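You operate a simulated robot arm through the tools that you are given. There is no shell and no other tool.

You run a simulated robot arm. Do the job below in one go: nothing can be reset, and whatever is moved stays where it is left.

Task
Turn the hot warming block down to 34 C, mix the waiting jar, then put the sealed bottle in.
Fine: the jar on the stir plate: SLOW till MIXED, then OFF. The block is left on to hold the bottle at 34 C. The bottle goes in only once the display is under 37 C: more heat spoils it. Set down upright: sealed bottle.

Only the result counts: the job must be done as asked and must still hold three seconds after the hand-in. Knocking over, shifting, dropping, spilling or breaking anything else fails it.

Robot
A 6-joint arm with a two-finger parallel gripper, fixed in place. Base frame: the origin is at the foot of the arm, x ahead of it, y to its left, z up. Readings come in m, degrees, newtons and seconds.
With the tool pointing down near the work surface it reaches from about 0.34 to 0.82 m from the base axis. Its first joint turns from -166.0 to 166.0 degrees. Payload 3.43 kg.
The TCP is the grasp point between the finger pads, 0.034 m short of the fingertips. In the tool frame z runs along the fingers and y along their closing line. The gripper opens to 0.128 m. The fingers are 0.024 m wide and 0.012 m thick; the gripper's body (0.048 by 0.13 m) begins 0.096 m behind the TCP.
Orientation is that of the tool frame in the base frame, as [roll, pitch, yaw] about the fixed x, y, z axes, in that order (R = Rz(yaw) Ry(pitch) Rx(roll)). With the fingers straight down and closing along the base's y, the tool's x points along the base's -x, its y along +y and its z along -z.

Tools
- The arm moves only by the tool play_rows. Its argument "moves" is a list of rows, each an object of numbers (a shift or turn left out is 0, a gripper value left out holds the last): "tx", "ty", "tz": the shift along the base's x, y, z in units of 25 mm (1.0 is 25 mm); "ax", "ay", "az": the turn, a rotation vector about the base's x, y, z in units of 4 degrees (1.0 is 4 degrees); "grip": the finger opening in m, from 0 to 0.128. In form: [{"tx": .., "ty": .., "tz": .., "ax": .., "ay": .., "az": .., "grip": ..}, ...]. A call has 1 to 20 rows; each row shifts and turns the commanded pose from where the row before left it. A call with a number of a shift or a turn outside -1 to 1 is refused whole. Rows are played at 5 a second. More than 0.05 m and 8.6 degrees between two rows, or a gripper value outside its range, and nothing of the call is played. A pose out of reach is approached as far as the arm can. The call stops where the force on the tool passes 50 N (or 10 N more than at its start, if that is more) or the arm is blocked; 0.2 s more then pass. The fingers move at their own pace (about 0.045 m/s each) and stop on an object; they squeeze with about 20 N. The grip force told is the motor's: it shows also when the fingers shut on nothing. Time passes only in rows, and 0.2 s behind the last, so rows that do not move let the fingers close. The reply holds the time, the measured pose of the TCP, the force on the tool along the base axes, the opening and the grip force, in the units named above and with some noise, with the torque about the TCP (base axes, N m) and any sound that the robot's microphone picked up, and new pictures: "show" is both (left out), scene, wrist or none.
- Cameras (640 x 400 px; columns grow to the right, rows downward): "scene" is fixed at [0.0557, -0.5016, 1.5266]; the picture's right is [0.94, -0.34, 0.00], its down [-0.17, -0.49, -0.86] and it looks along [0.29, 0.81, -0.52] (base axes); focal length 318 px, centre (320, 200). "wrist" rides on the gripper at [0.076, -0.011, -0.16] in the tool frame; the picture's right is [0.15, 0.99, 0.00], its down [-0.88, 0.13, -0.46] and it looks along [-0.45, 0.07, 0.89] (tool axes); focal length 234 px, centre (320, 200). There is no depth. A picture from a camera that has moved, and an enlarged one, comes with that camera's place and axes in the base frame and with its lens. The place of the scene camera against the robot may be out by one fixed shift of up to 0.025 m in any direction.
- inspect(camera, box): a new picture of the part [left, top, right, bottom] of that camera's present view, enlarged. The clock stands still meanwhile.
- finish_job(): hands the job in; it is judged then, once.

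Places have to be worked out from the pictures, the camera data and where the tool is seen. Open the gripper and draw the arm clear of the work before you hand the job in, unless the task says otherwise.

The tools are called after "Request:" as name(argument=value, ...) on one line, values as JSON. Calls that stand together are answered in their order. play_rows: Moves the arm, as the interface text tells. Its arguments: {"type":"object","properties":{"moves":{"type":"array","items":{"type":"object","properties":{"tx":{"type":"number"},"ty":{"type":"number"},"tz":{"type":"number"},"ax":{"type":"number"},"ay":{"type":"number"},"az":{"type":"number"},"grip":{"type":"number"}}}},"show":{"type":"string","enum":["both","scene","wrist","none"]}},"required":["moves"]} The other tools are called the same way: inspect (camera, box) takes an enlarged picture of a part of a camera's view; finish_job () hands the job in.

At the start:

```text
time_s: 0.0
eef_pos: [0.4751, 0.0814, 1.12]
ee_rot: [179.9, 0.1, -179.9]
force: [1.0, -0.2, 0.2]
ft_torque: [-0.02, -0.01, 0.01]
width: 0.1278
gripper_force: 0.0
```

scene: 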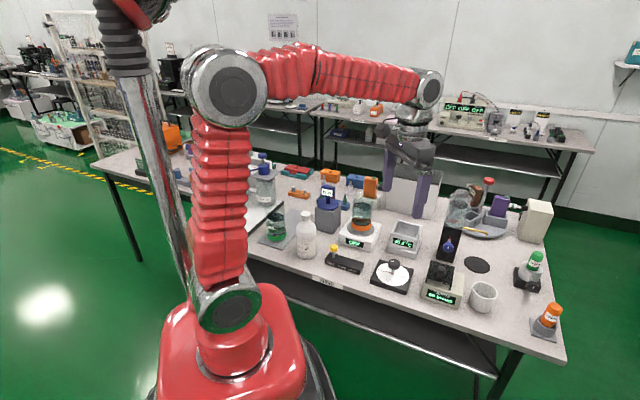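
wrist: 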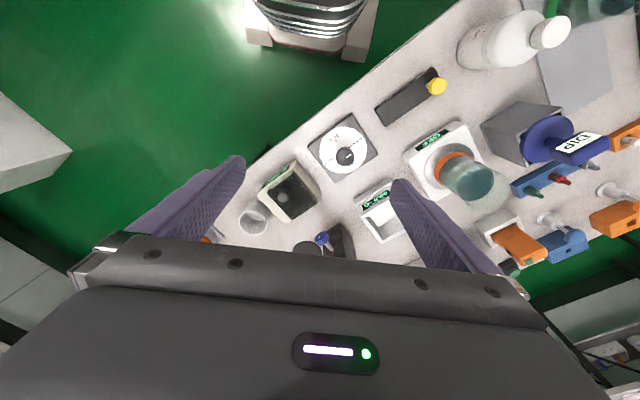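

I'll look at the bench in enlargements before moving anything.

Request:
inspect(camera="scene", box=[320, 170, 480, 310])

Request:
inspect(camera="scene", box=[420, 170, 580, 350])

Request:
inspect(camera="scene", box=[220, 140, 380, 280])

Request:
inspect(camera="wrist", box=[230, 60, 430, 260])

Request:
inspect(camera="wrist", box=[380, 0, 640, 260])

Request:
inspect(camera="scene", box=[240, 0, 340, 60])

```text
2.86 times, centred on (400, 240) of scene
camera zoom: at [0.0557, -0.5016, 1.5266], right [0.94, -0.34, 0.0], down [-0.17, -0.49, -0.86], along [0.29, 0.81, -0.52], focal length 909 px, centre (91, 86)
```

zoom: 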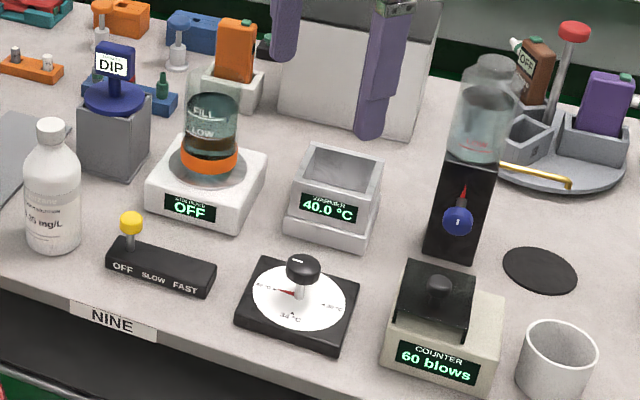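

```text
2.22 times, centred on (500, 260) of scene
camera zoom: at [0.0557, -0.5016, 1.5266], right [0.94, -0.34, 0.0], down [-0.17, -0.49, -0.86], along [0.29, 0.81, -0.52], focal length 707 px, centre (-80, 67)
```

zoom: 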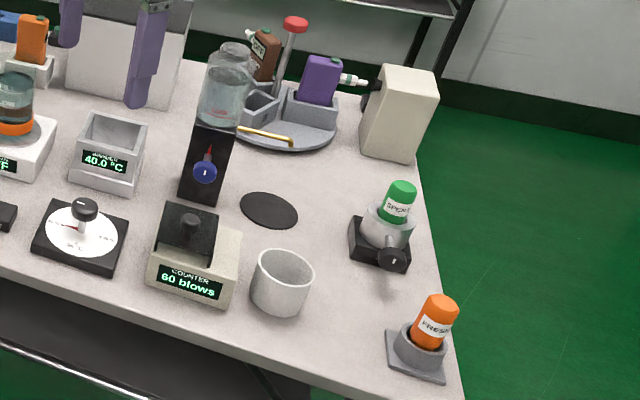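

```text
2.86 times, centred on (300, 210) of scene
camera zoom: at [0.0557, -0.5016, 1.5266], right [0.94, -0.34, 0.0], down [-0.17, -0.49, -0.86], along [0.29, 0.81, -0.52], focal length 909 px, centre (377, 171)
```

zoom: 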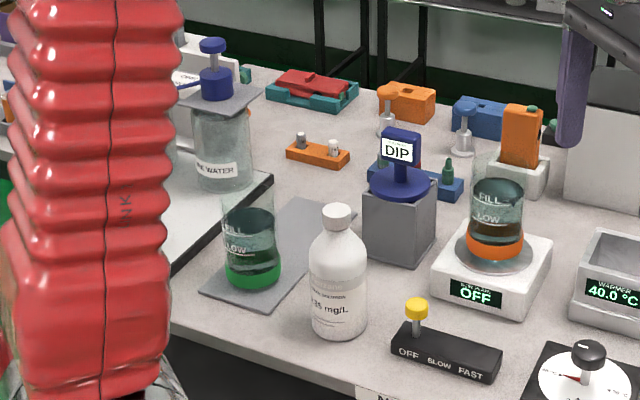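

```text
2.00 times, centred on (330, 160) of wrist
camera zoom: at [0.3995, 0.0703, 1.2789], right [-0.15, 0.99, 0.0], down [0.88, 0.13, 0.46], along [0.45, 0.07, -0.89], focal length 468 px, centre (300, 280)
```

zoom: 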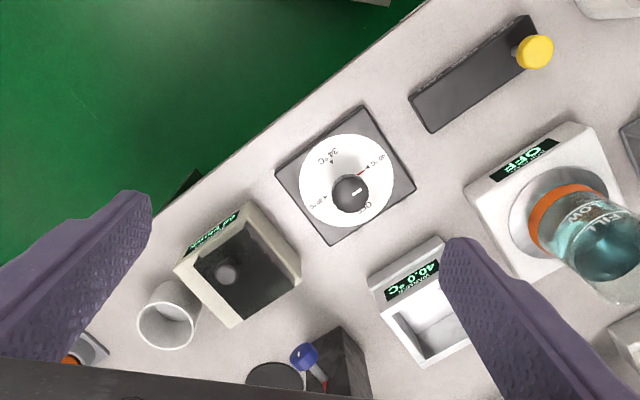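

```text
1.54 times, centred on (510, 130) of wrist
camera zoom: at [0.3995, 0.0703, 1.2789], right [-0.15, 0.99, 0.0], down [0.88, 0.13, 0.46], along [0.45, 0.07, -0.89], focal length 360 px, centre (28, 308)
```

zoom: 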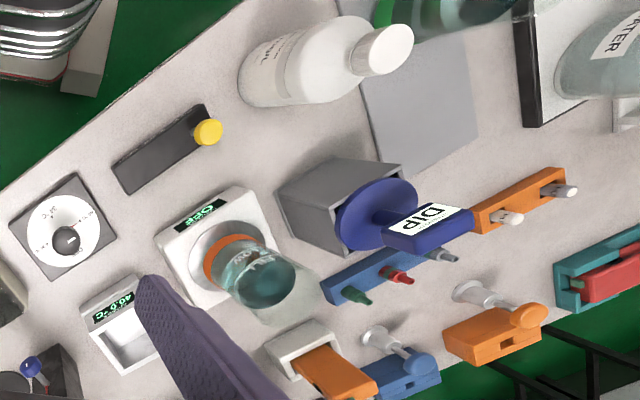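

```text
6.40 times, centred on (290, 30) of scene
camera zoom: at [0.0557, -0.5016, 1.5266], right [0.94, -0.34, 0.0], down [-0.17, -0.49, -0.86], along [0.29, 0.81, -0.52], focal length 2036 px, centre (512, 1288)
```

zoom: 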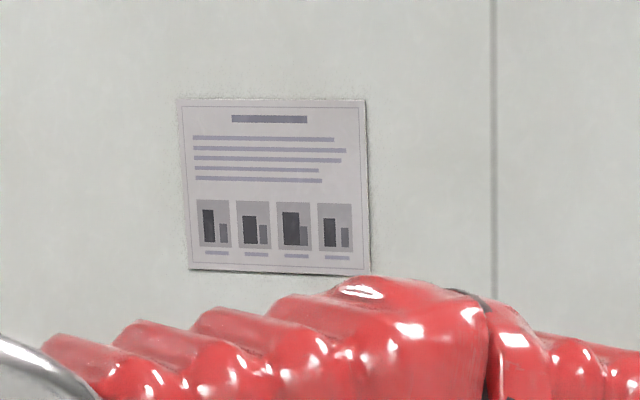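

Next I zoom in on the dial, the slider, the stir plate and the possible bottles, so I can read the labels and tell which bottle is the sealed one.

Request:
inspect(camera="wrist", box=[305, 105, 385, 185])

Request:
inspect(camera="scene", box=[365, 245, 425, 300])

Request:
inspect(camera="scene", box=[340, 165, 400, 215])

Request:
inspect(camera="scene", box=[440, 170, 520, 240])

Request:
inspect(camera="scene", box=[325, 215, 425, 275])

Request:
inspect(camera="wrist", box=[470, 190, 590, 270])

```text
5.00 times, centred on (345, 145) of wrist
camera zoom: at [0.3995, 0.0703, 1.2789], right [-0.15, 0.99, 0.0], down [0.88, 0.13, 0.46], along [0.45, 0.07, -0.89], focal length 1171 px, centre (195, 475)
```

zoom: 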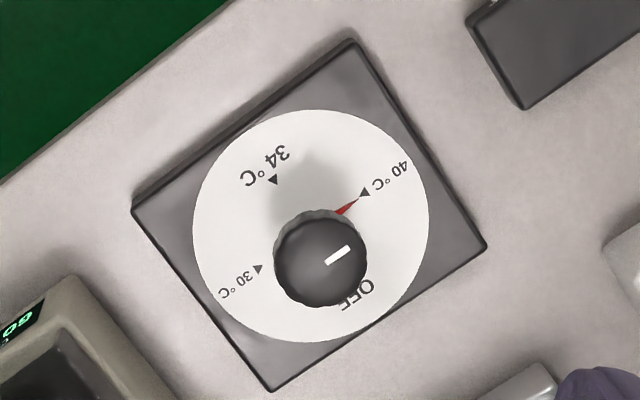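

```text
7.27 times, centred on (395, 272) of scene
camera zoom: at [0.0557, -0.5016, 1.5266], right [0.94, -0.34, 0.0], down [-0.17, -0.49, -0.86], along [0.29, 0.81, -0.52], focal length 2313 px, centre (-226, -327)
```

zoom: 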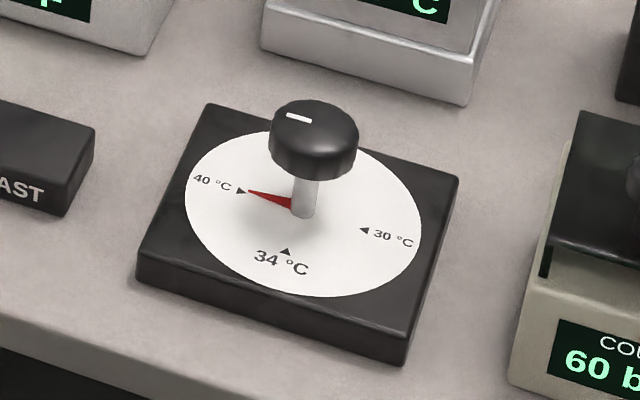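

```text
8.00 times, centred on (370, 190) of scene
camera zoom: at [0.0557, -0.5016, 1.5266], right [0.94, -0.34, 0.0], down [-0.17, -0.49, -0.86], along [0.29, 0.81, -0.52], focal length 2544 px, centre (-80, 280)
```

zoom: 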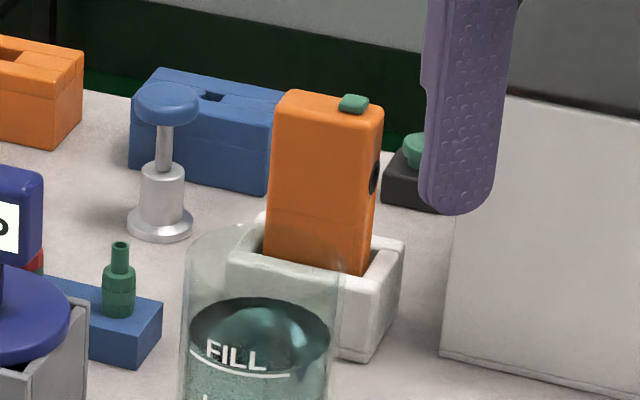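

```text
5.71 times, centred on (480, 205) of scene
camera zoom: at [0.0557, -0.5016, 1.5266], right [0.94, -0.34, 0.0], down [-0.17, -0.49, -0.86], along [0.29, 0.81, -0.52], focal length 1818 px, centre (-594, 171)
```

zoom: 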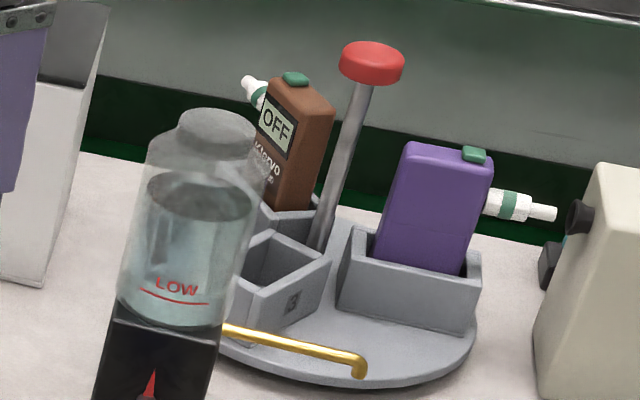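

```text
6.40 times, centred on (375, 245) of scene
camera zoom: at [0.0557, -0.5016, 1.5266], right [0.94, -0.34, 0.0], down [-0.17, -0.49, -0.86], along [0.29, 0.81, -0.52], focal length 2036 px, centre (-32, -88)
```

zoom: 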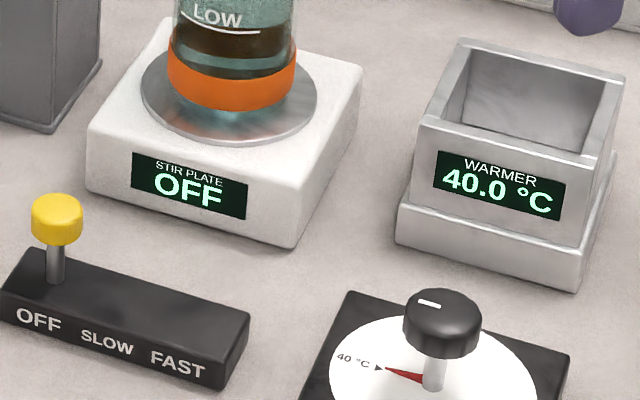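

```text
5.00 times, centred on (530, 230) of wrist
camera zoom: at [0.3995, 0.0703, 1.2789], right [-0.15, 0.99, 0.0], down [0.88, 0.13, 0.46], along [0.45, 0.07, -0.89], focal length 1171 px, centre (-730, 50)
```

zoom: 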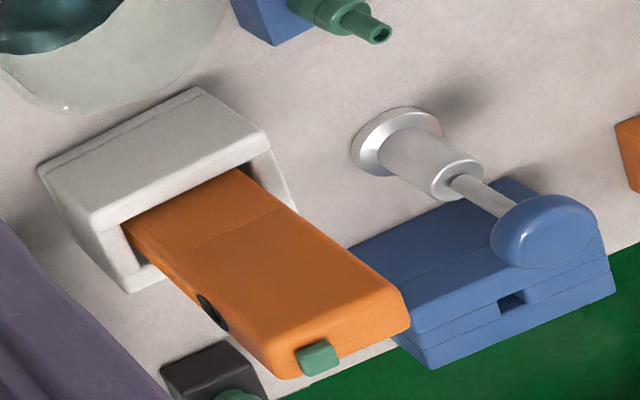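

The orange block looks like a handheld device, not a bottle. I check the white capped bottle and the items at the right and left edges.

Request:
inspect(camera="scene", box=[285, 205, 335, 265])

Request:
inspect(camera="scene", box=[505, 240, 575, 345])

Request:
inspect(camera="scene", box=[240, 140, 300, 250])

Request:
inspect(camera="scene", box=[90, 120, 200, 200])

Request:
inspect(camera="scene", box=[425, 195, 505, 310])

Request:
inspect(camera="wrist", box=[440, 0, 640, 120])

```text
6.67 times, centred on (310, 235) of scene
camera zoom: at [0.0557, -0.5016, 1.5266], right [0.94, -0.34, 0.0], down [-0.17, -0.49, -0.86], along [0.29, 0.81, -0.52], focal length 2120 px, centre (387, -33)
```

zoom: 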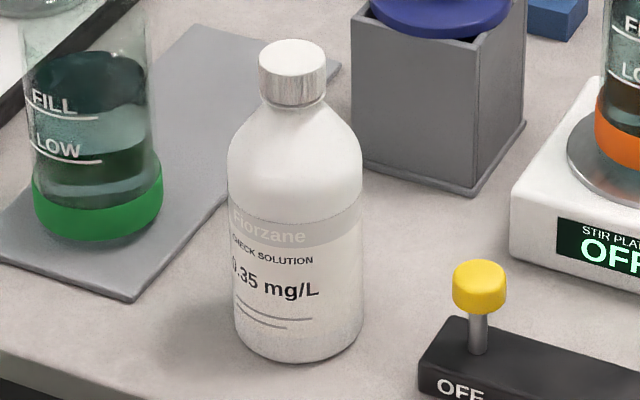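

```text
3.81 times, centred on (540, 292) of scene
camera zoom: at [0.0557, -0.5016, 1.5266], right [0.94, -0.34, 0.0], down [-0.17, -0.49, -0.86], along [0.29, 0.81, -0.52], focal length 1212 px, centre (-518, -152)
```

zoom: 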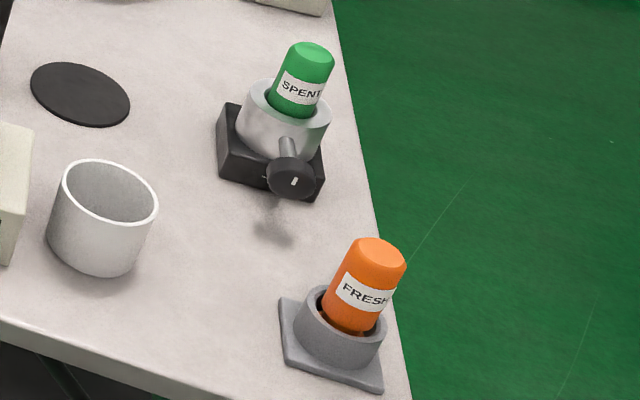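

```text
3.64 times, centred on (270, 195) of scene
camera zoom: at [0.0557, -0.5016, 1.5266], right [0.94, -0.34, 0.0], down [-0.17, -0.49, -0.86], along [0.29, 0.81, -0.52], focal length 1157 px, centre (502, 218)
```

zoom: 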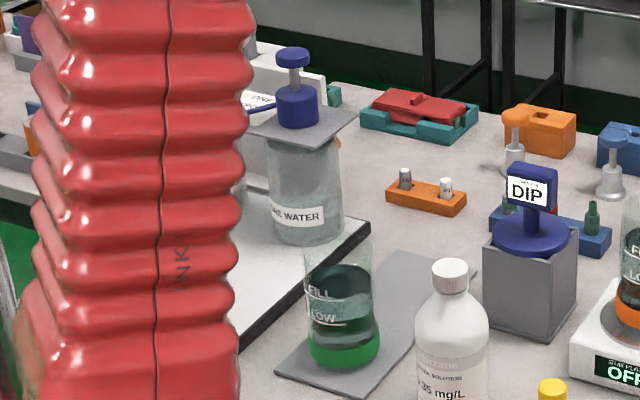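

```text
5.00 times, centred on (145, 160) of scene
camera zoom: at [0.0557, -0.5016, 1.5266], right [0.94, -0.34, 0.0], down [-0.17, -0.49, -0.86], along [0.29, 0.81, -0.52], focal length 1590 px, centre (1195, 400)
```

zoom: 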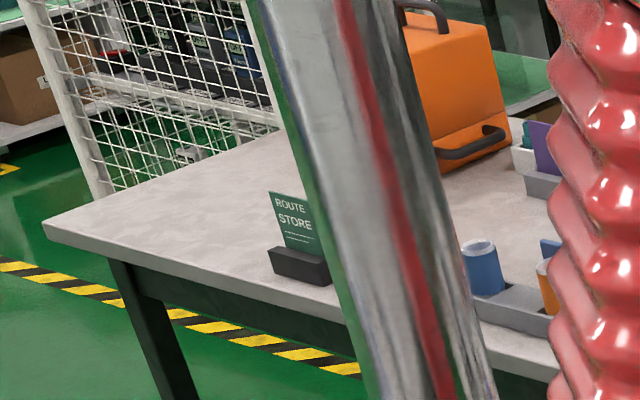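

```text
3.48 times, centred on (465, 252) of scene
camera zoom: at [0.0557, -0.5016, 1.5266], right [0.94, -0.34, 0.0], down [-0.17, -0.49, -0.86], along [0.29, 0.81, -0.52], focal length 1106 px, centre (-184, 17)
```

zoom: 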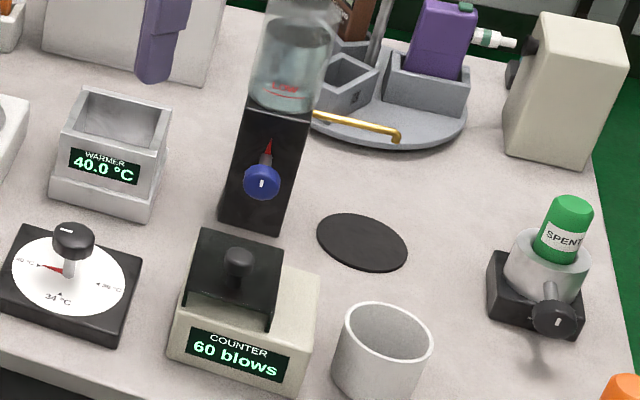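

```text
3.20 times, centred on (540, 60) of wrist
camera zoom: at [0.3995, 0.0703, 1.2789], right [-0.15, 0.99, 0.0], down [0.88, 0.13, 0.46], along [0.45, 0.07, -0.89], focal length 749 px, centre (-384, 648)
```

zoom: 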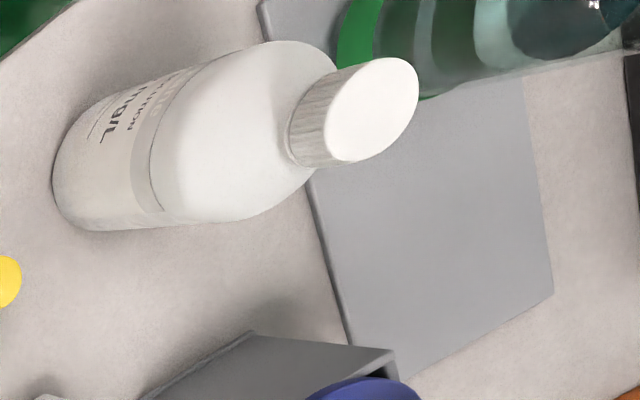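

The white capped bottle ("Florzane check solution") is the only sealed bottle, and it looks about 70 mm wide against a warmer well of about 83 mm. The dial runs 40 → 34 → 30 anticlockwise seen from above, and its knob top is near (0.525, 0.13, 0.835). I move above it for a better view.

Request:
play_rows(moves=[{"tx": 0.5, "ty": 0.5, "tz": -1, "grip": 0.07}, {"tx": 0.5, "ty": 0.5, "tz": -1}, {"tx": 0.5, "ty": 0.5, "tz": -1}, {"tx": 0.5, "ty": 0.5, "tz": -0.8}, {}, {}], show="both")

```text
time_s: 1.4
eef_pos: [0.5265, 0.1299, 1.0249]
ee_rot: [179.9, -0.1, -179.9]
force: [0.0, 0.5, -0.5]
ft_torque: [0.01, 0.01, 0.0]
width: 0.0701
gripper_force: 0.1
camera wrist: at [0.4507, 0.1189, 1.1841], right [-0.15, 0.99, 0.0], down [0.88, 0.13, 0.46], along [0.45, 0.07, -0.89], focal length 234 px, centre (320, 200)
```

scene: 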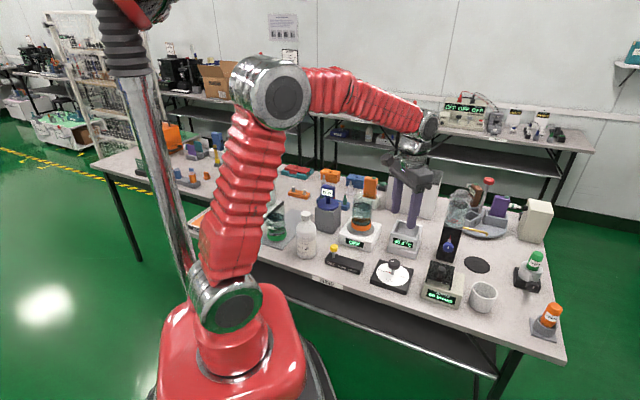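
wrist: 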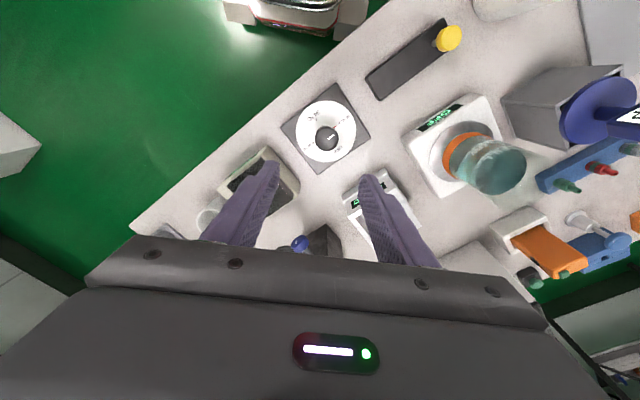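

I zoom the new wrist view to triangulate the knob, the table and the other targets.

Request:
inspect(camera="wrist", box=[270, 80, 390, 155])

Request:
inspect(camera="wrist", box=[360, 10, 530, 116])

Request:
inspect(camera="scene", box=[360, 225, 440, 300])

```text
5.33 times, centred on (330, 118) of wrist
camera zoom: at [0.4507, 0.1189, 1.1841], right [-0.15, 0.99, 0.0], down [0.88, 0.13, 0.46], along [0.45, 0.07, -0.89], focal length 1249 px, centre (267, 640)
```

zoom: 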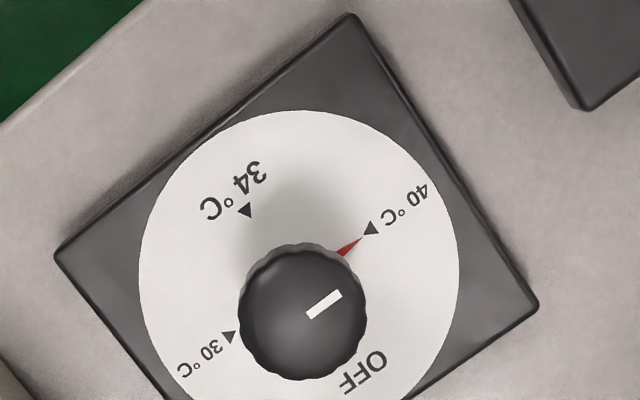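

```text
3.76 times, centred on (445, 63) of wrist
camera zoom: at [0.4507, 0.1189, 1.1841], right [-0.15, 0.99, 0.0], down [0.88, 0.13, 0.46], along [0.45, 0.07, -0.89], focal length 882 px, centre (-151, 716)
```

zoom: 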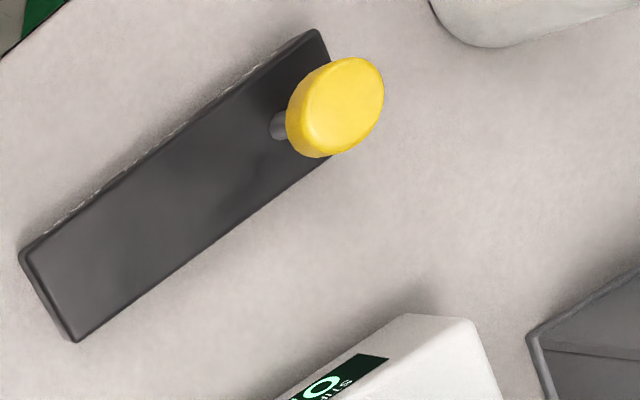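

```text
5.33 times, centred on (400, 262) of scene
camera zoom: at [0.0557, -0.5016, 1.5266], right [0.94, -0.34, 0.0], down [-0.17, -0.49, -0.86], along [0.29, 0.81, -0.52], focal length 1696 px, centre (-107, -133)
```

zoom: 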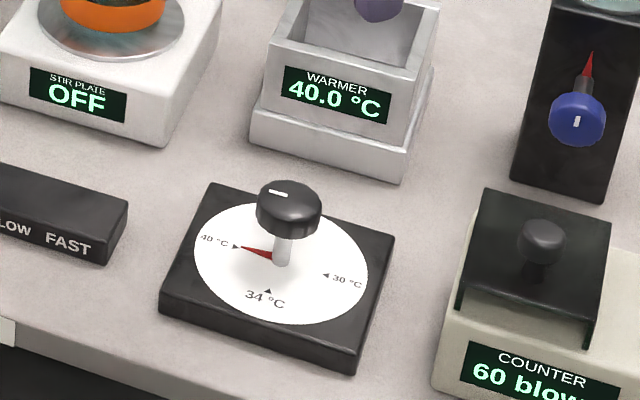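

Triangulating from the two wrist views puts the knob top near (0.536, 0.143, 0.80). I go lower directly above it and look again.

Request:
play_rows(moves=[{"tx": 0.1, "ty": 0.13, "tz": -1}, {"tx": 0.1, "ty": 0.13, "tz": -1}, {"tx": 0.1, "ty": 0.13, "tz": -1}, {"tx": 0.08, "ty": 0.13, "tz": -0.8}, {}], show="wrist")

Request:
inspect(camera="wrist", box=[240, 50, 400, 150])

```text
time_s: 2.6
eef_pos: [0.535, 0.1447, 0.9287]
ee_rot: [180.0, 0.1, 179.9]
force: [0.2, -0.1, -0.3]
ft_torque: [0.01, 0.03, 0.02]
width: 0.0703
gripper_force: 0.0
camera wrist: at [0.4589, 0.1324, 1.0882], right [-0.15, 0.99, 0.0], down [0.88, 0.13, 0.46], along [0.45, 0.07, -0.89], focal length 234 px, centre (320, 200)
```

wrist: 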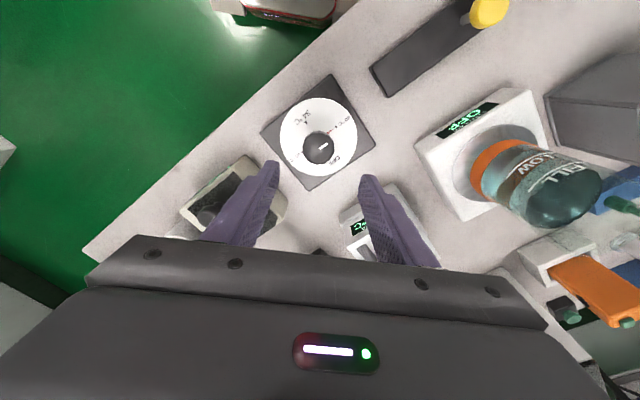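

```text
4.00 times, centred on (320, 100) of wrist
camera zoom: at [0.4589, 0.1324, 1.0882], right [-0.15, 0.99, 0.0], down [0.88, 0.13, 0.46], along [0.45, 0.07, -0.89], focal length 937 px, centre (320, 600)
```

zoom: 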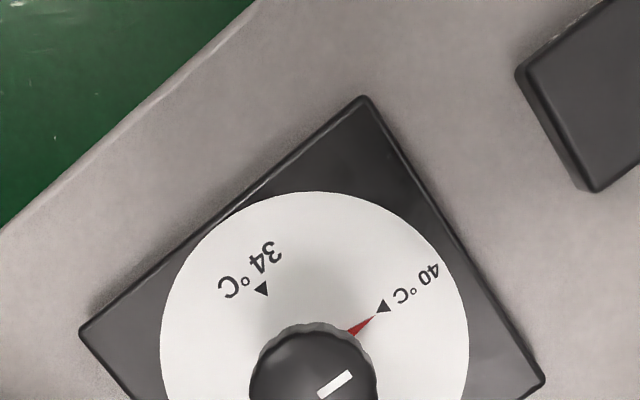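

The knob centre is at about (0.531, 0.141) and its top is between 0.80 and 0.83. I align and lower the open fingers around it a bit at a time, watching as I go.

Request:
play_rows(moves=[{"tx": -0.1, "ty": -0.14, "tz": -1}, {"tz": -1}, {}], show="both")

Request:
inspect(camera="scene", box=[360, 225, 440, 300])

Request:
inspect(camera="wrist", box=[240, 100, 400, 200])

```text
time_s: 3.4
eef_pos: [0.5329, 0.1406, 0.8796]
ee_rot: [-180.0, 0.0, 179.9]
force: [0.3, -0.3, -0.1]
ft_torque: [0.0, 0.0, 0.02]
width: 0.0706
gripper_force: 0.0
camera wrist: at [0.4565, 0.1291, 1.0388], right [-0.15, 0.99, 0.0], down [0.88, 0.13, 0.46], along [0.45, 0.07, -0.89], focal length 234 px, centre (320, 200)
```

scene: 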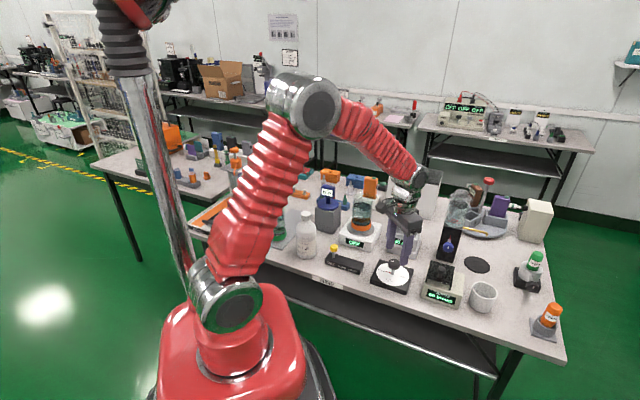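
wrist: 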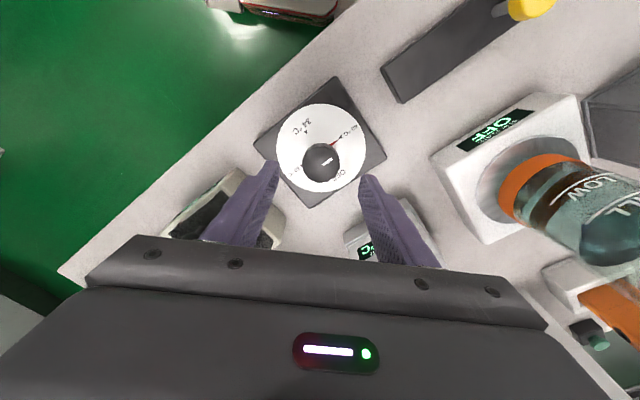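

```text
5.33 times, centred on (400, 262) of scene
camera zoom: at [0.0557, -0.5016, 1.5266], right [0.94, -0.34, 0.0], down [-0.17, -0.49, -0.86], along [0.29, 0.81, -0.52], focal length 1696 px, centre (-107, -133)
```

zoom: 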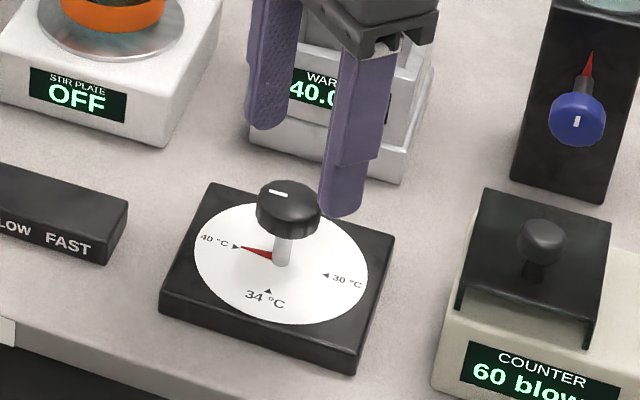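

```text
4.00 times, centred on (320, 150) of wrist
camera zoom: at [0.4565, 0.1291, 1.0388], right [-0.15, 0.99, 0.0], down [0.88, 0.13, 0.46], along [0.45, 0.07, -0.89], focal length 937 px, centre (320, 400)
```

zoom: 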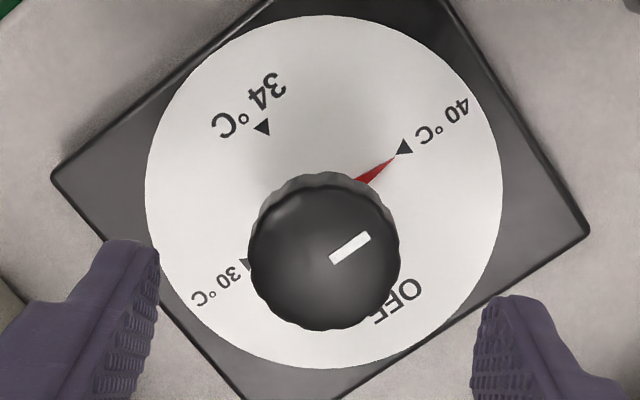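

The knob is now at about (0.535, 0.142) with its top near 0.80. I lower a further 50 mm with the fingers straddling it.

Request:
play_rows(moves=[{"tx": 0.1, "ty": 0.05, "tz": -1}, {"tz": -0.9}, {}], show="both")

Request:
inspect(camera="scene", box=[360, 225, 440, 300])

Request:
inspect(camera="wrist", box=[240, 100, 400, 200])

```text
time_s: 4.2
eef_pos: [0.5351, 0.1415, 0.8317]
ee_rot: [-180.0, 0.0, 180.0]
force: [0.1, -0.3, -0.4]
ft_torque: [0.05, 0.05, 0.03]
width: 0.0699
gripper_force: 0.0
camera wrist: at [0.4595, 0.1303, 0.9918], right [-0.15, 0.99, 0.0], down [0.88, 0.13, 0.46], along [0.45, 0.07, -0.89], focal length 234 px, centre (320, 200)
```

scene: 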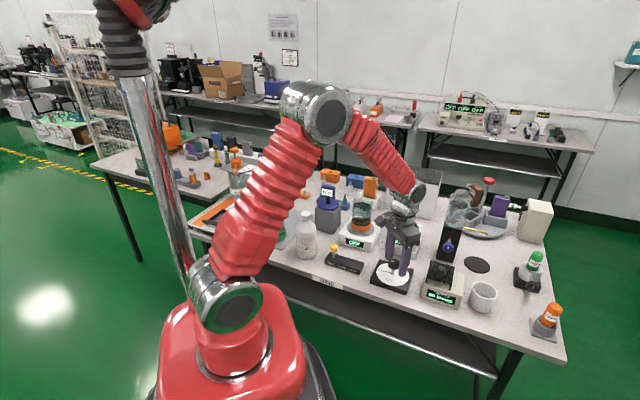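
wrist: 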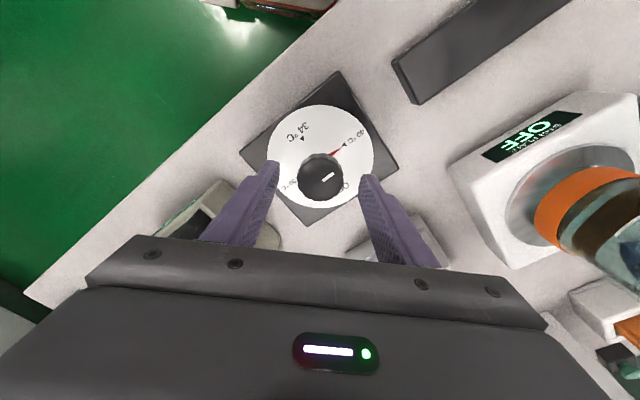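

```text
5.33 times, centred on (400, 262) of scene
camera zoom: at [0.0557, -0.5016, 1.5266], right [0.94, -0.34, 0.0], down [-0.17, -0.49, -0.86], along [0.29, 0.81, -0.52], focal length 1696 px, centre (-107, -133)
```

zoom: 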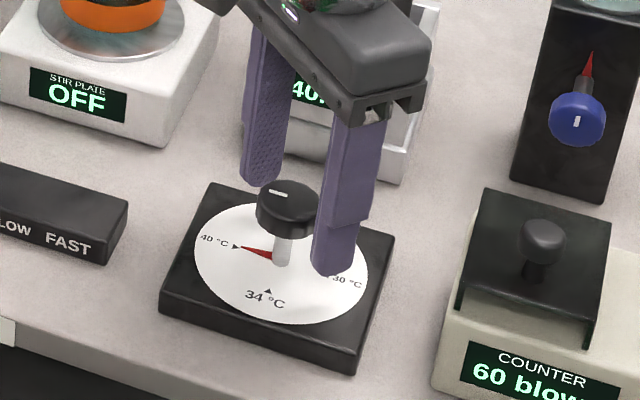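

```text
4.00 times, centred on (320, 150) of wrist
camera zoom: at [0.4595, 0.1303, 0.9918], right [-0.15, 0.99, 0.0], down [0.88, 0.13, 0.46], along [0.45, 0.07, -0.89], focal length 937 px, centre (320, 400)
```

zoom: 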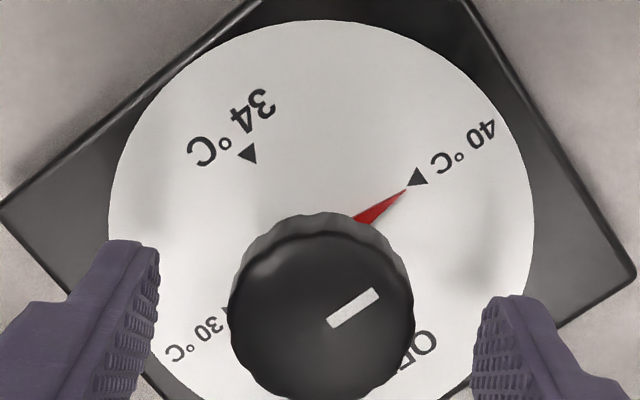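

The knob top is at z ≈ 0.808, and the angle from 40 to 34 works out at 90° anticlockwise. I lower to grip height and close the fingers.

Request:
play_rows(moves=[{"tz": -0.7}, {"tz": -0.5}, {"grip": 0.0}, {}, {}, {}, {}], show="scene")

Request:
inspect(camera="scene", box=[360, 225, 440, 300])

```text
time_s: 5.8
eef_pos: [0.5366, 0.1414, 0.8032]
ee_rot: [-180.0, 0.2, 180.0]
force: [4.3, -7.0, 45.6]
ft_torque: [-0.26, 1.12, -0.04]
width: 0.0374
gripper_force: 45.3
```

scene: 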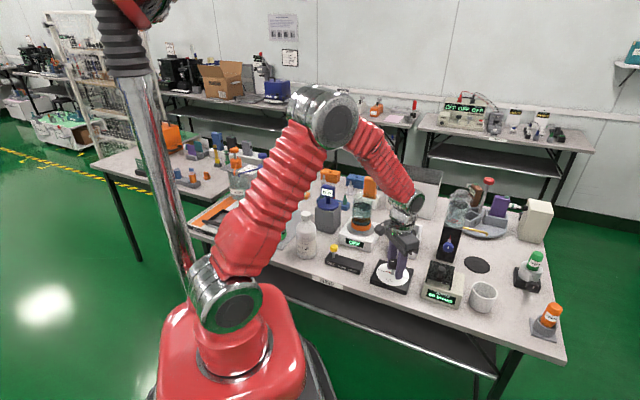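

```text
5.33 times, centred on (400, 262) of scene
camera zoom: at [0.0557, -0.5016, 1.5266], right [0.94, -0.34, 0.0], down [-0.17, -0.49, -0.86], along [0.29, 0.81, -0.52], focal length 1696 px, centre (-107, -133)
```

zoom: 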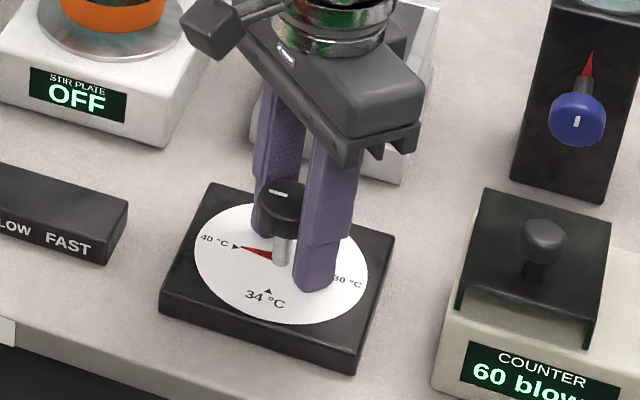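

The fingertips are pressing on the dial plate, about 45 N up. I open slightly, raise 7 mm to free the tips, and close again.

Request:
play_rows(moves=[{"tz": 0.28, "grip": 0.06}, {}, {"grip": 0.0}, {}, {}, {}], show="scene")

Request:
inspect(camera="scene", box=[360, 225, 440, 300])

```text
time_s: 7.2
eef_pos: [0.5344, 0.1408, 0.8097]
ee_rot: [-180.0, -0.2, 180.0]
force: [-3.8, -3.9, -11.6]
ft_torque: [0.01, -0.57, -0.01]
width: 0.0372
gripper_force: 44.7
```

scene: 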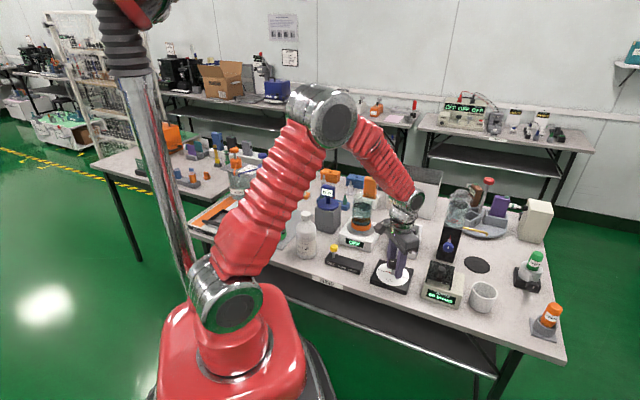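

```text
5.33 times, centred on (400, 262) of scene
camera zoom: at [0.0557, -0.5016, 1.5266], right [0.94, -0.34, 0.0], down [-0.17, -0.49, -0.86], along [0.29, 0.81, -0.52], focal length 1696 px, centre (-107, -133)
```

zoom: 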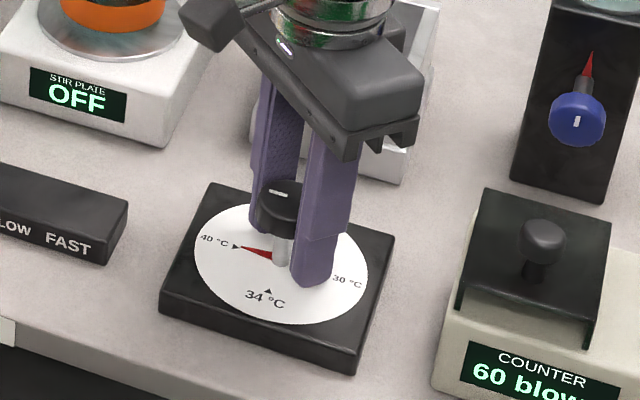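

The knob is held with a 37 mm opening and the tips are free. I turn it +40° and check that the pointer follows.

Request:
play_rows(moves=[{"az": 1, "tz": -0.06}, {"az": 1}, {"az": 1}, {"az": 1}, {"az": 1}, {"az": 1}, {"az": 1}, {"az": 1}, {"az": 1}, {"az": 1}], show="scene")

Request:
inspect(camera="scene", box=[360, 225, 440, 300])

```text
time_s: 9.1
eef_pos: [0.5348, 0.1437, 0.8085]
ee_rot: [179.9, -0.1, -146.3]
force: [-9.1, 4.7, 5.0]
ft_torque: [0.41, 0.09, -0.03]
width: 0.037
gripper_force: 44.8
stopped in row 9: the force on the tool passed its limit at 51 N (the readings are from after the stop); the commanded pose is now the measured one
```

scene: 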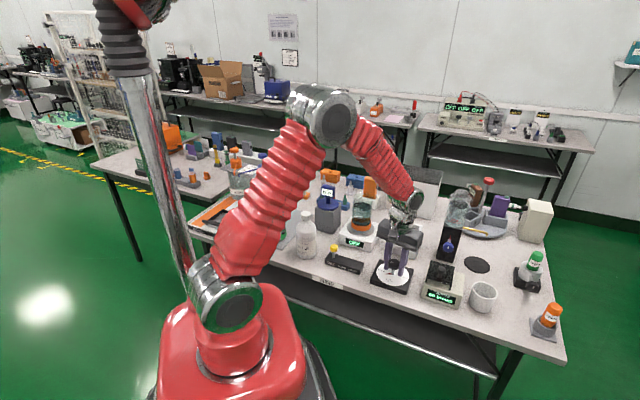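

```text
5.33 times, centred on (400, 262) of scene
camera zoom: at [0.0557, -0.5016, 1.5266], right [0.94, -0.34, 0.0], down [-0.17, -0.49, -0.86], along [0.29, 0.81, -0.52], focal length 1696 px, centre (-107, -133)
```

zoom: 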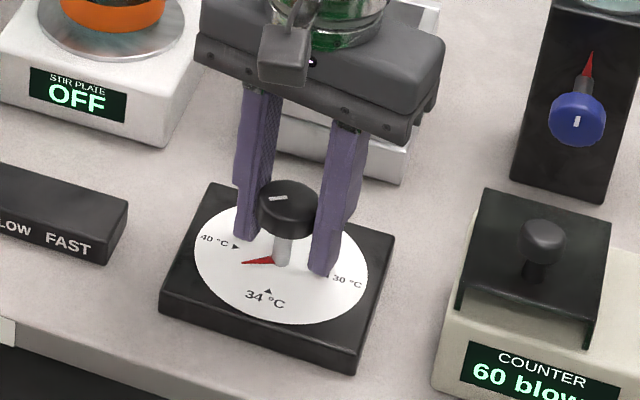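

The pointer has turned with the tool by about 34°, but side force built up because my grip isn't centred. I open and take a wrist look to recentre.

Request:
play_rows(moves=[{"grip": 0.06}, {}, {}], show="wrist")

Request:
inspect(camera="wrist", box=[240, 110, 400, 210])

```text
time_s: 9.9
eef_pos: [0.5358, 0.1436, 0.8106]
ee_rot: [179.9, 0.0, -146.2]
force: [0.5, -0.9, -0.1]
ft_torque: [0.02, 0.0, 0.0]
width: 0.0599
gripper_force: 0.1
camera wrist: at [0.478, 0.0915, 0.968], right [-0.67, 0.74, 0.0], down [0.66, 0.6, 0.46], along [0.34, 0.31, -0.89], focal length 234 px, centre (320, 200)
```

wrist: 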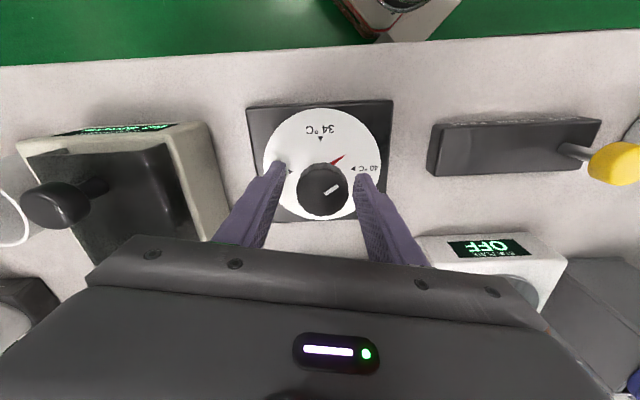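

```text
4.00 times, centred on (320, 160) of wrist
camera zoom: at [0.478, 0.0915, 0.968], right [-0.67, 0.74, 0.0], down [0.66, 0.6, 0.46], along [0.34, 0.31, -0.89], focal length 937 px, centre (320, 360)
```

zoom: 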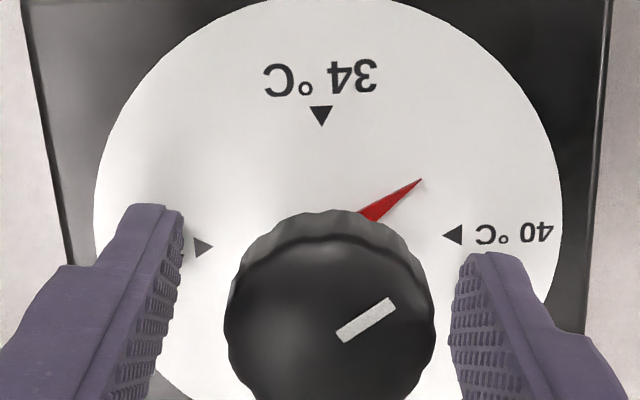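

Triangulating across the views puts the knob centre at (0.530, 0.141) with its top at 0.82, so I was gripping about 6 mm off. The pointer has about 60° left to go to the 34 mark. I recentre, regrip and turn on in two steps.

Request:
play_rows(moves=[{"tx": -0.22, "ty": -0.1}, {"grip": 0.0}, {}, {}, {}, {"az": 1}, {"az": 1}, {"az": 1}, {"az": 1}, {"az": 1}, {"az": 1}, {"az": 1}, {"az": 1}], show="scene")

Request:
inspect(camera="scene", box=[360, 225, 440, 300])

```text
time_s: 12.7
eef_pos: [0.5289, 0.1394, 0.8093]
ee_rot: [-180.0, -0.1, -114.4]
force: [-1.0, -6.1, 9.0]
ft_torque: [0.05, 0.1, -0.01]
width: 0.0375
gripper_force: 45.4
```

scene: 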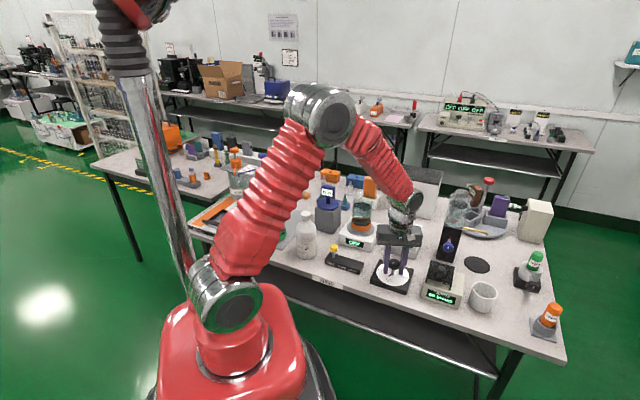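

```text
5.33 times, centred on (400, 262) of scene
camera zoom: at [0.0557, -0.5016, 1.5266], right [0.94, -0.34, 0.0], down [-0.17, -0.49, -0.86], along [0.29, 0.81, -0.52], focal length 1696 px, centre (-107, -133)
```

zoom: 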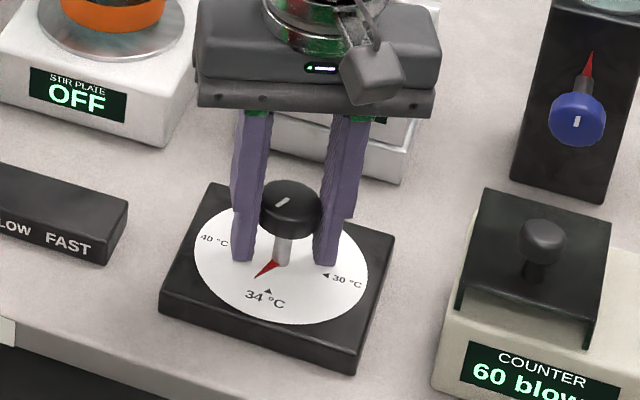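

The forces are low and the pointer follows well. I turn another 28° toward the 34 mark.

Request:
play_rows(moves=[{"az": 1}, {"az": 1}, {"az": 1}, {"az": 1}, {"az": 1}, {"az": 1}, {"az": 1}, {}], show="both")

Request:
inspect(camera="scene", box=[360, 225, 440, 300])

Request:
inspect(camera="wrist", box=[240, 110, 400, 210])

```text
time_s: 14.5
eef_pos: [0.5297, 0.1408, 0.8098]
ee_rot: [-179.9, 0.0, -86.4]
force: [13.3, -27.0, 14.6]
ft_torque: [0.07, -0.36, 0.01]
width: 0.0369
gripper_force: 45.2
camera wrist: at [0.5459, 0.0647, 0.9683], right [-0.98, -0.21, 0.0], down [-0.19, 0.87, 0.46], along [-0.09, 0.45, -0.89], focal length 234 px, centre (320, 200)
```

scene: 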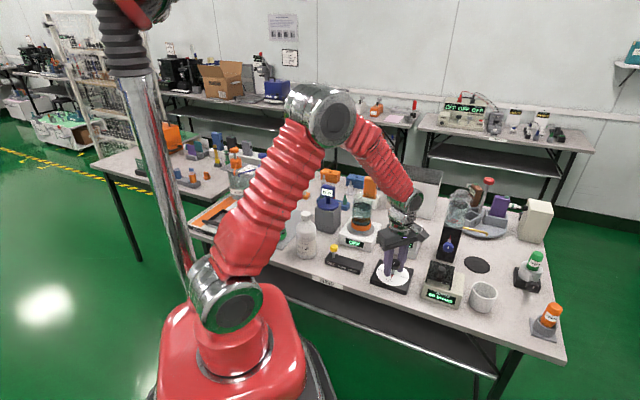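
wrist: 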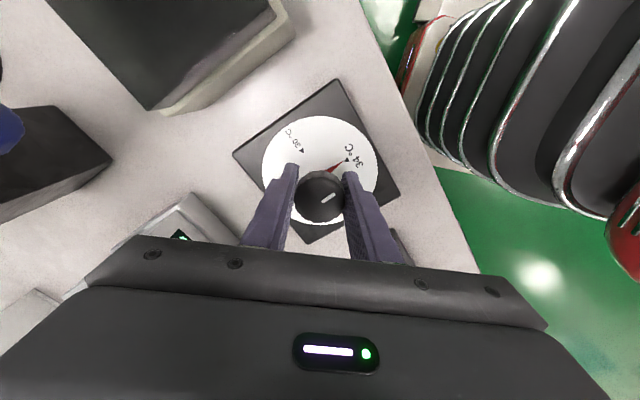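

```text
5.33 times, centred on (400, 262) of scene
camera zoom: at [0.0557, -0.5016, 1.5266], right [0.94, -0.34, 0.0], down [-0.17, -0.49, -0.86], along [0.29, 0.81, -0.52], focal length 1696 px, centre (-107, -133)
```

zoom: 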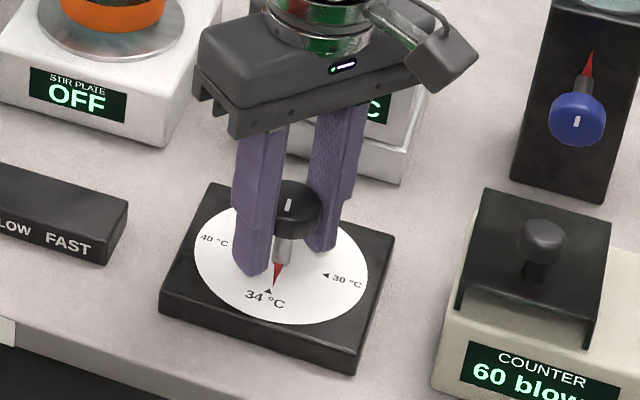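

```text
4.00 times, centred on (320, 160) of wrist
camera zoom: at [0.5459, 0.0647, 0.9683], right [-0.98, -0.21, 0.0], down [-0.19, 0.87, 0.46], along [-0.09, 0.45, -0.89], focal length 937 px, centre (320, 360)
```

zoom: 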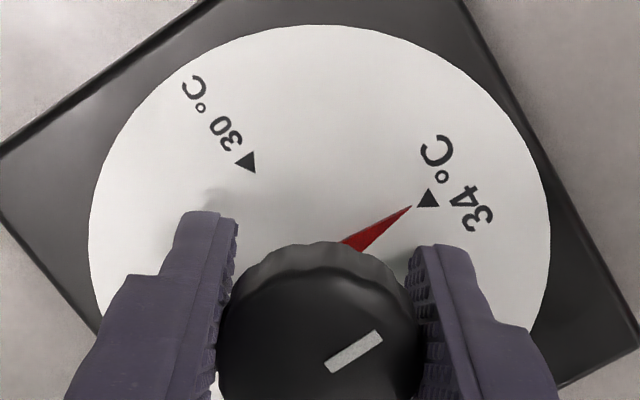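

By the wrist view the pointer sits on the 34 mark to within about a degree. I open, rise straight up, and check.

Request:
play_rows(moves=[{"grip": 0.07}, {}, {}, {"tz": 1}, {"tz": 1}, {}], show="both")

Request:
inspect(camera="scene", box=[365, 245, 425, 300])

Request:
inspect(camera="wrist", box=[240, 80, 400, 180])

Request:
inspect(camera="scene", box=[325, 215, 425, 275])

```text
time_s: 15.9
eef_pos: [0.5284, 0.1398, 0.8592]
ee_rot: [-180.0, 0.1, -86.3]
force: [-0.2, -0.5, 0.2]
ft_torque: [-0.03, 0.02, -0.03]
width: 0.0699
gripper_force: 0.1
camera wrist: at [0.5446, 0.0658, 1.0176], right [-0.98, -0.21, 0.0], down [-0.19, 0.87, 0.46], along [-0.1, 0.45, -0.89], focal length 234 px, centre (320, 200)
```

scene: 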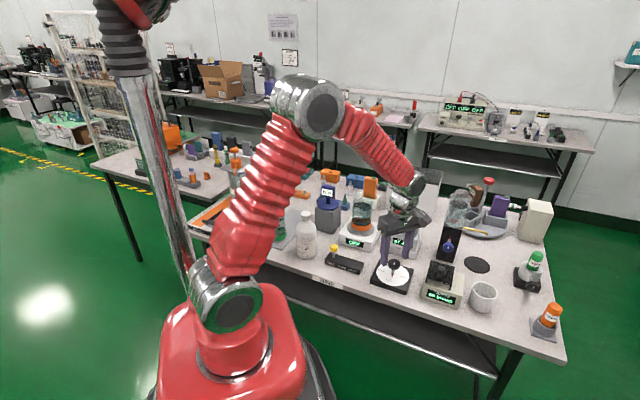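
wrist: 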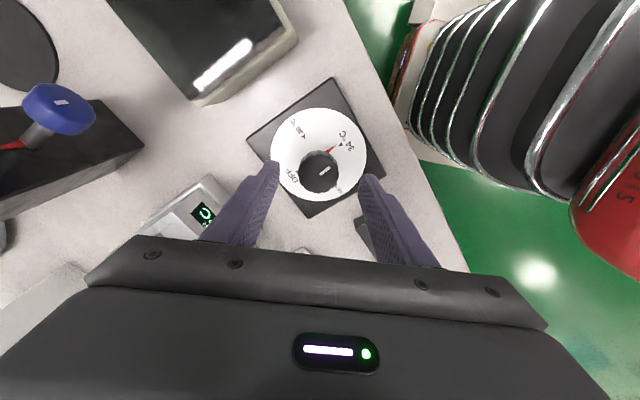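

```text
7.27 times, centred on (395, 272) of scene
camera zoom: at [0.0557, -0.5016, 1.5266], right [0.94, -0.34, 0.0], down [-0.17, -0.49, -0.86], along [0.29, 0.81, -0.52], focal length 2313 px, centre (-226, -327)
```

zoom: 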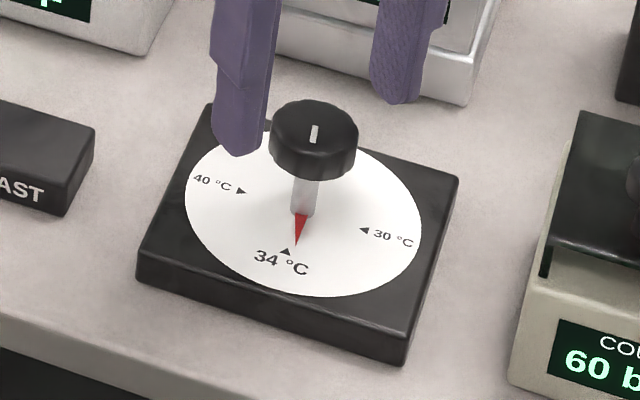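

```text
4.00 times, centred on (320, 130) of wrist
camera zoom: at [0.5446, 0.0658, 1.0176], right [-0.98, -0.21, 0.0], down [-0.19, 0.87, 0.46], along [-0.1, 0.45, -0.89], focal length 937 px, centre (320, 480)
```

zoom: 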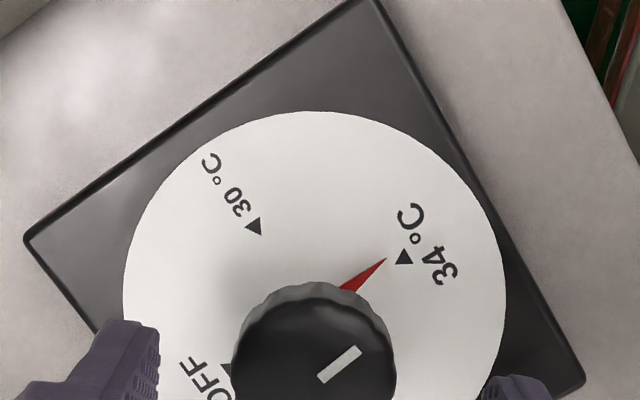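

```text
6.40 times, centred on (375, 245) of scene
camera zoom: at [0.0557, -0.5016, 1.5266], right [0.94, -0.34, 0.0], down [-0.17, -0.49, -0.86], along [0.29, 0.81, -0.52], focal length 2036 px, centre (-32, -88)
```

zoom: 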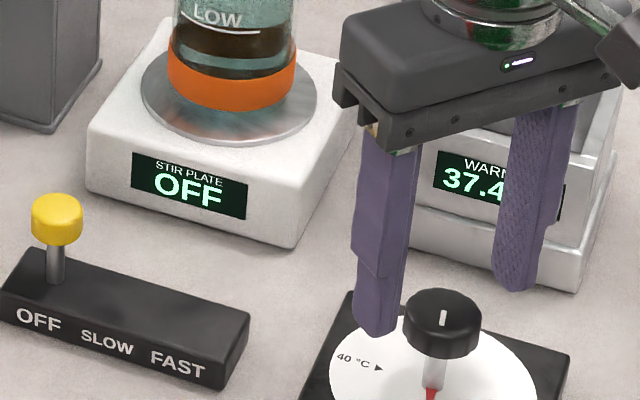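

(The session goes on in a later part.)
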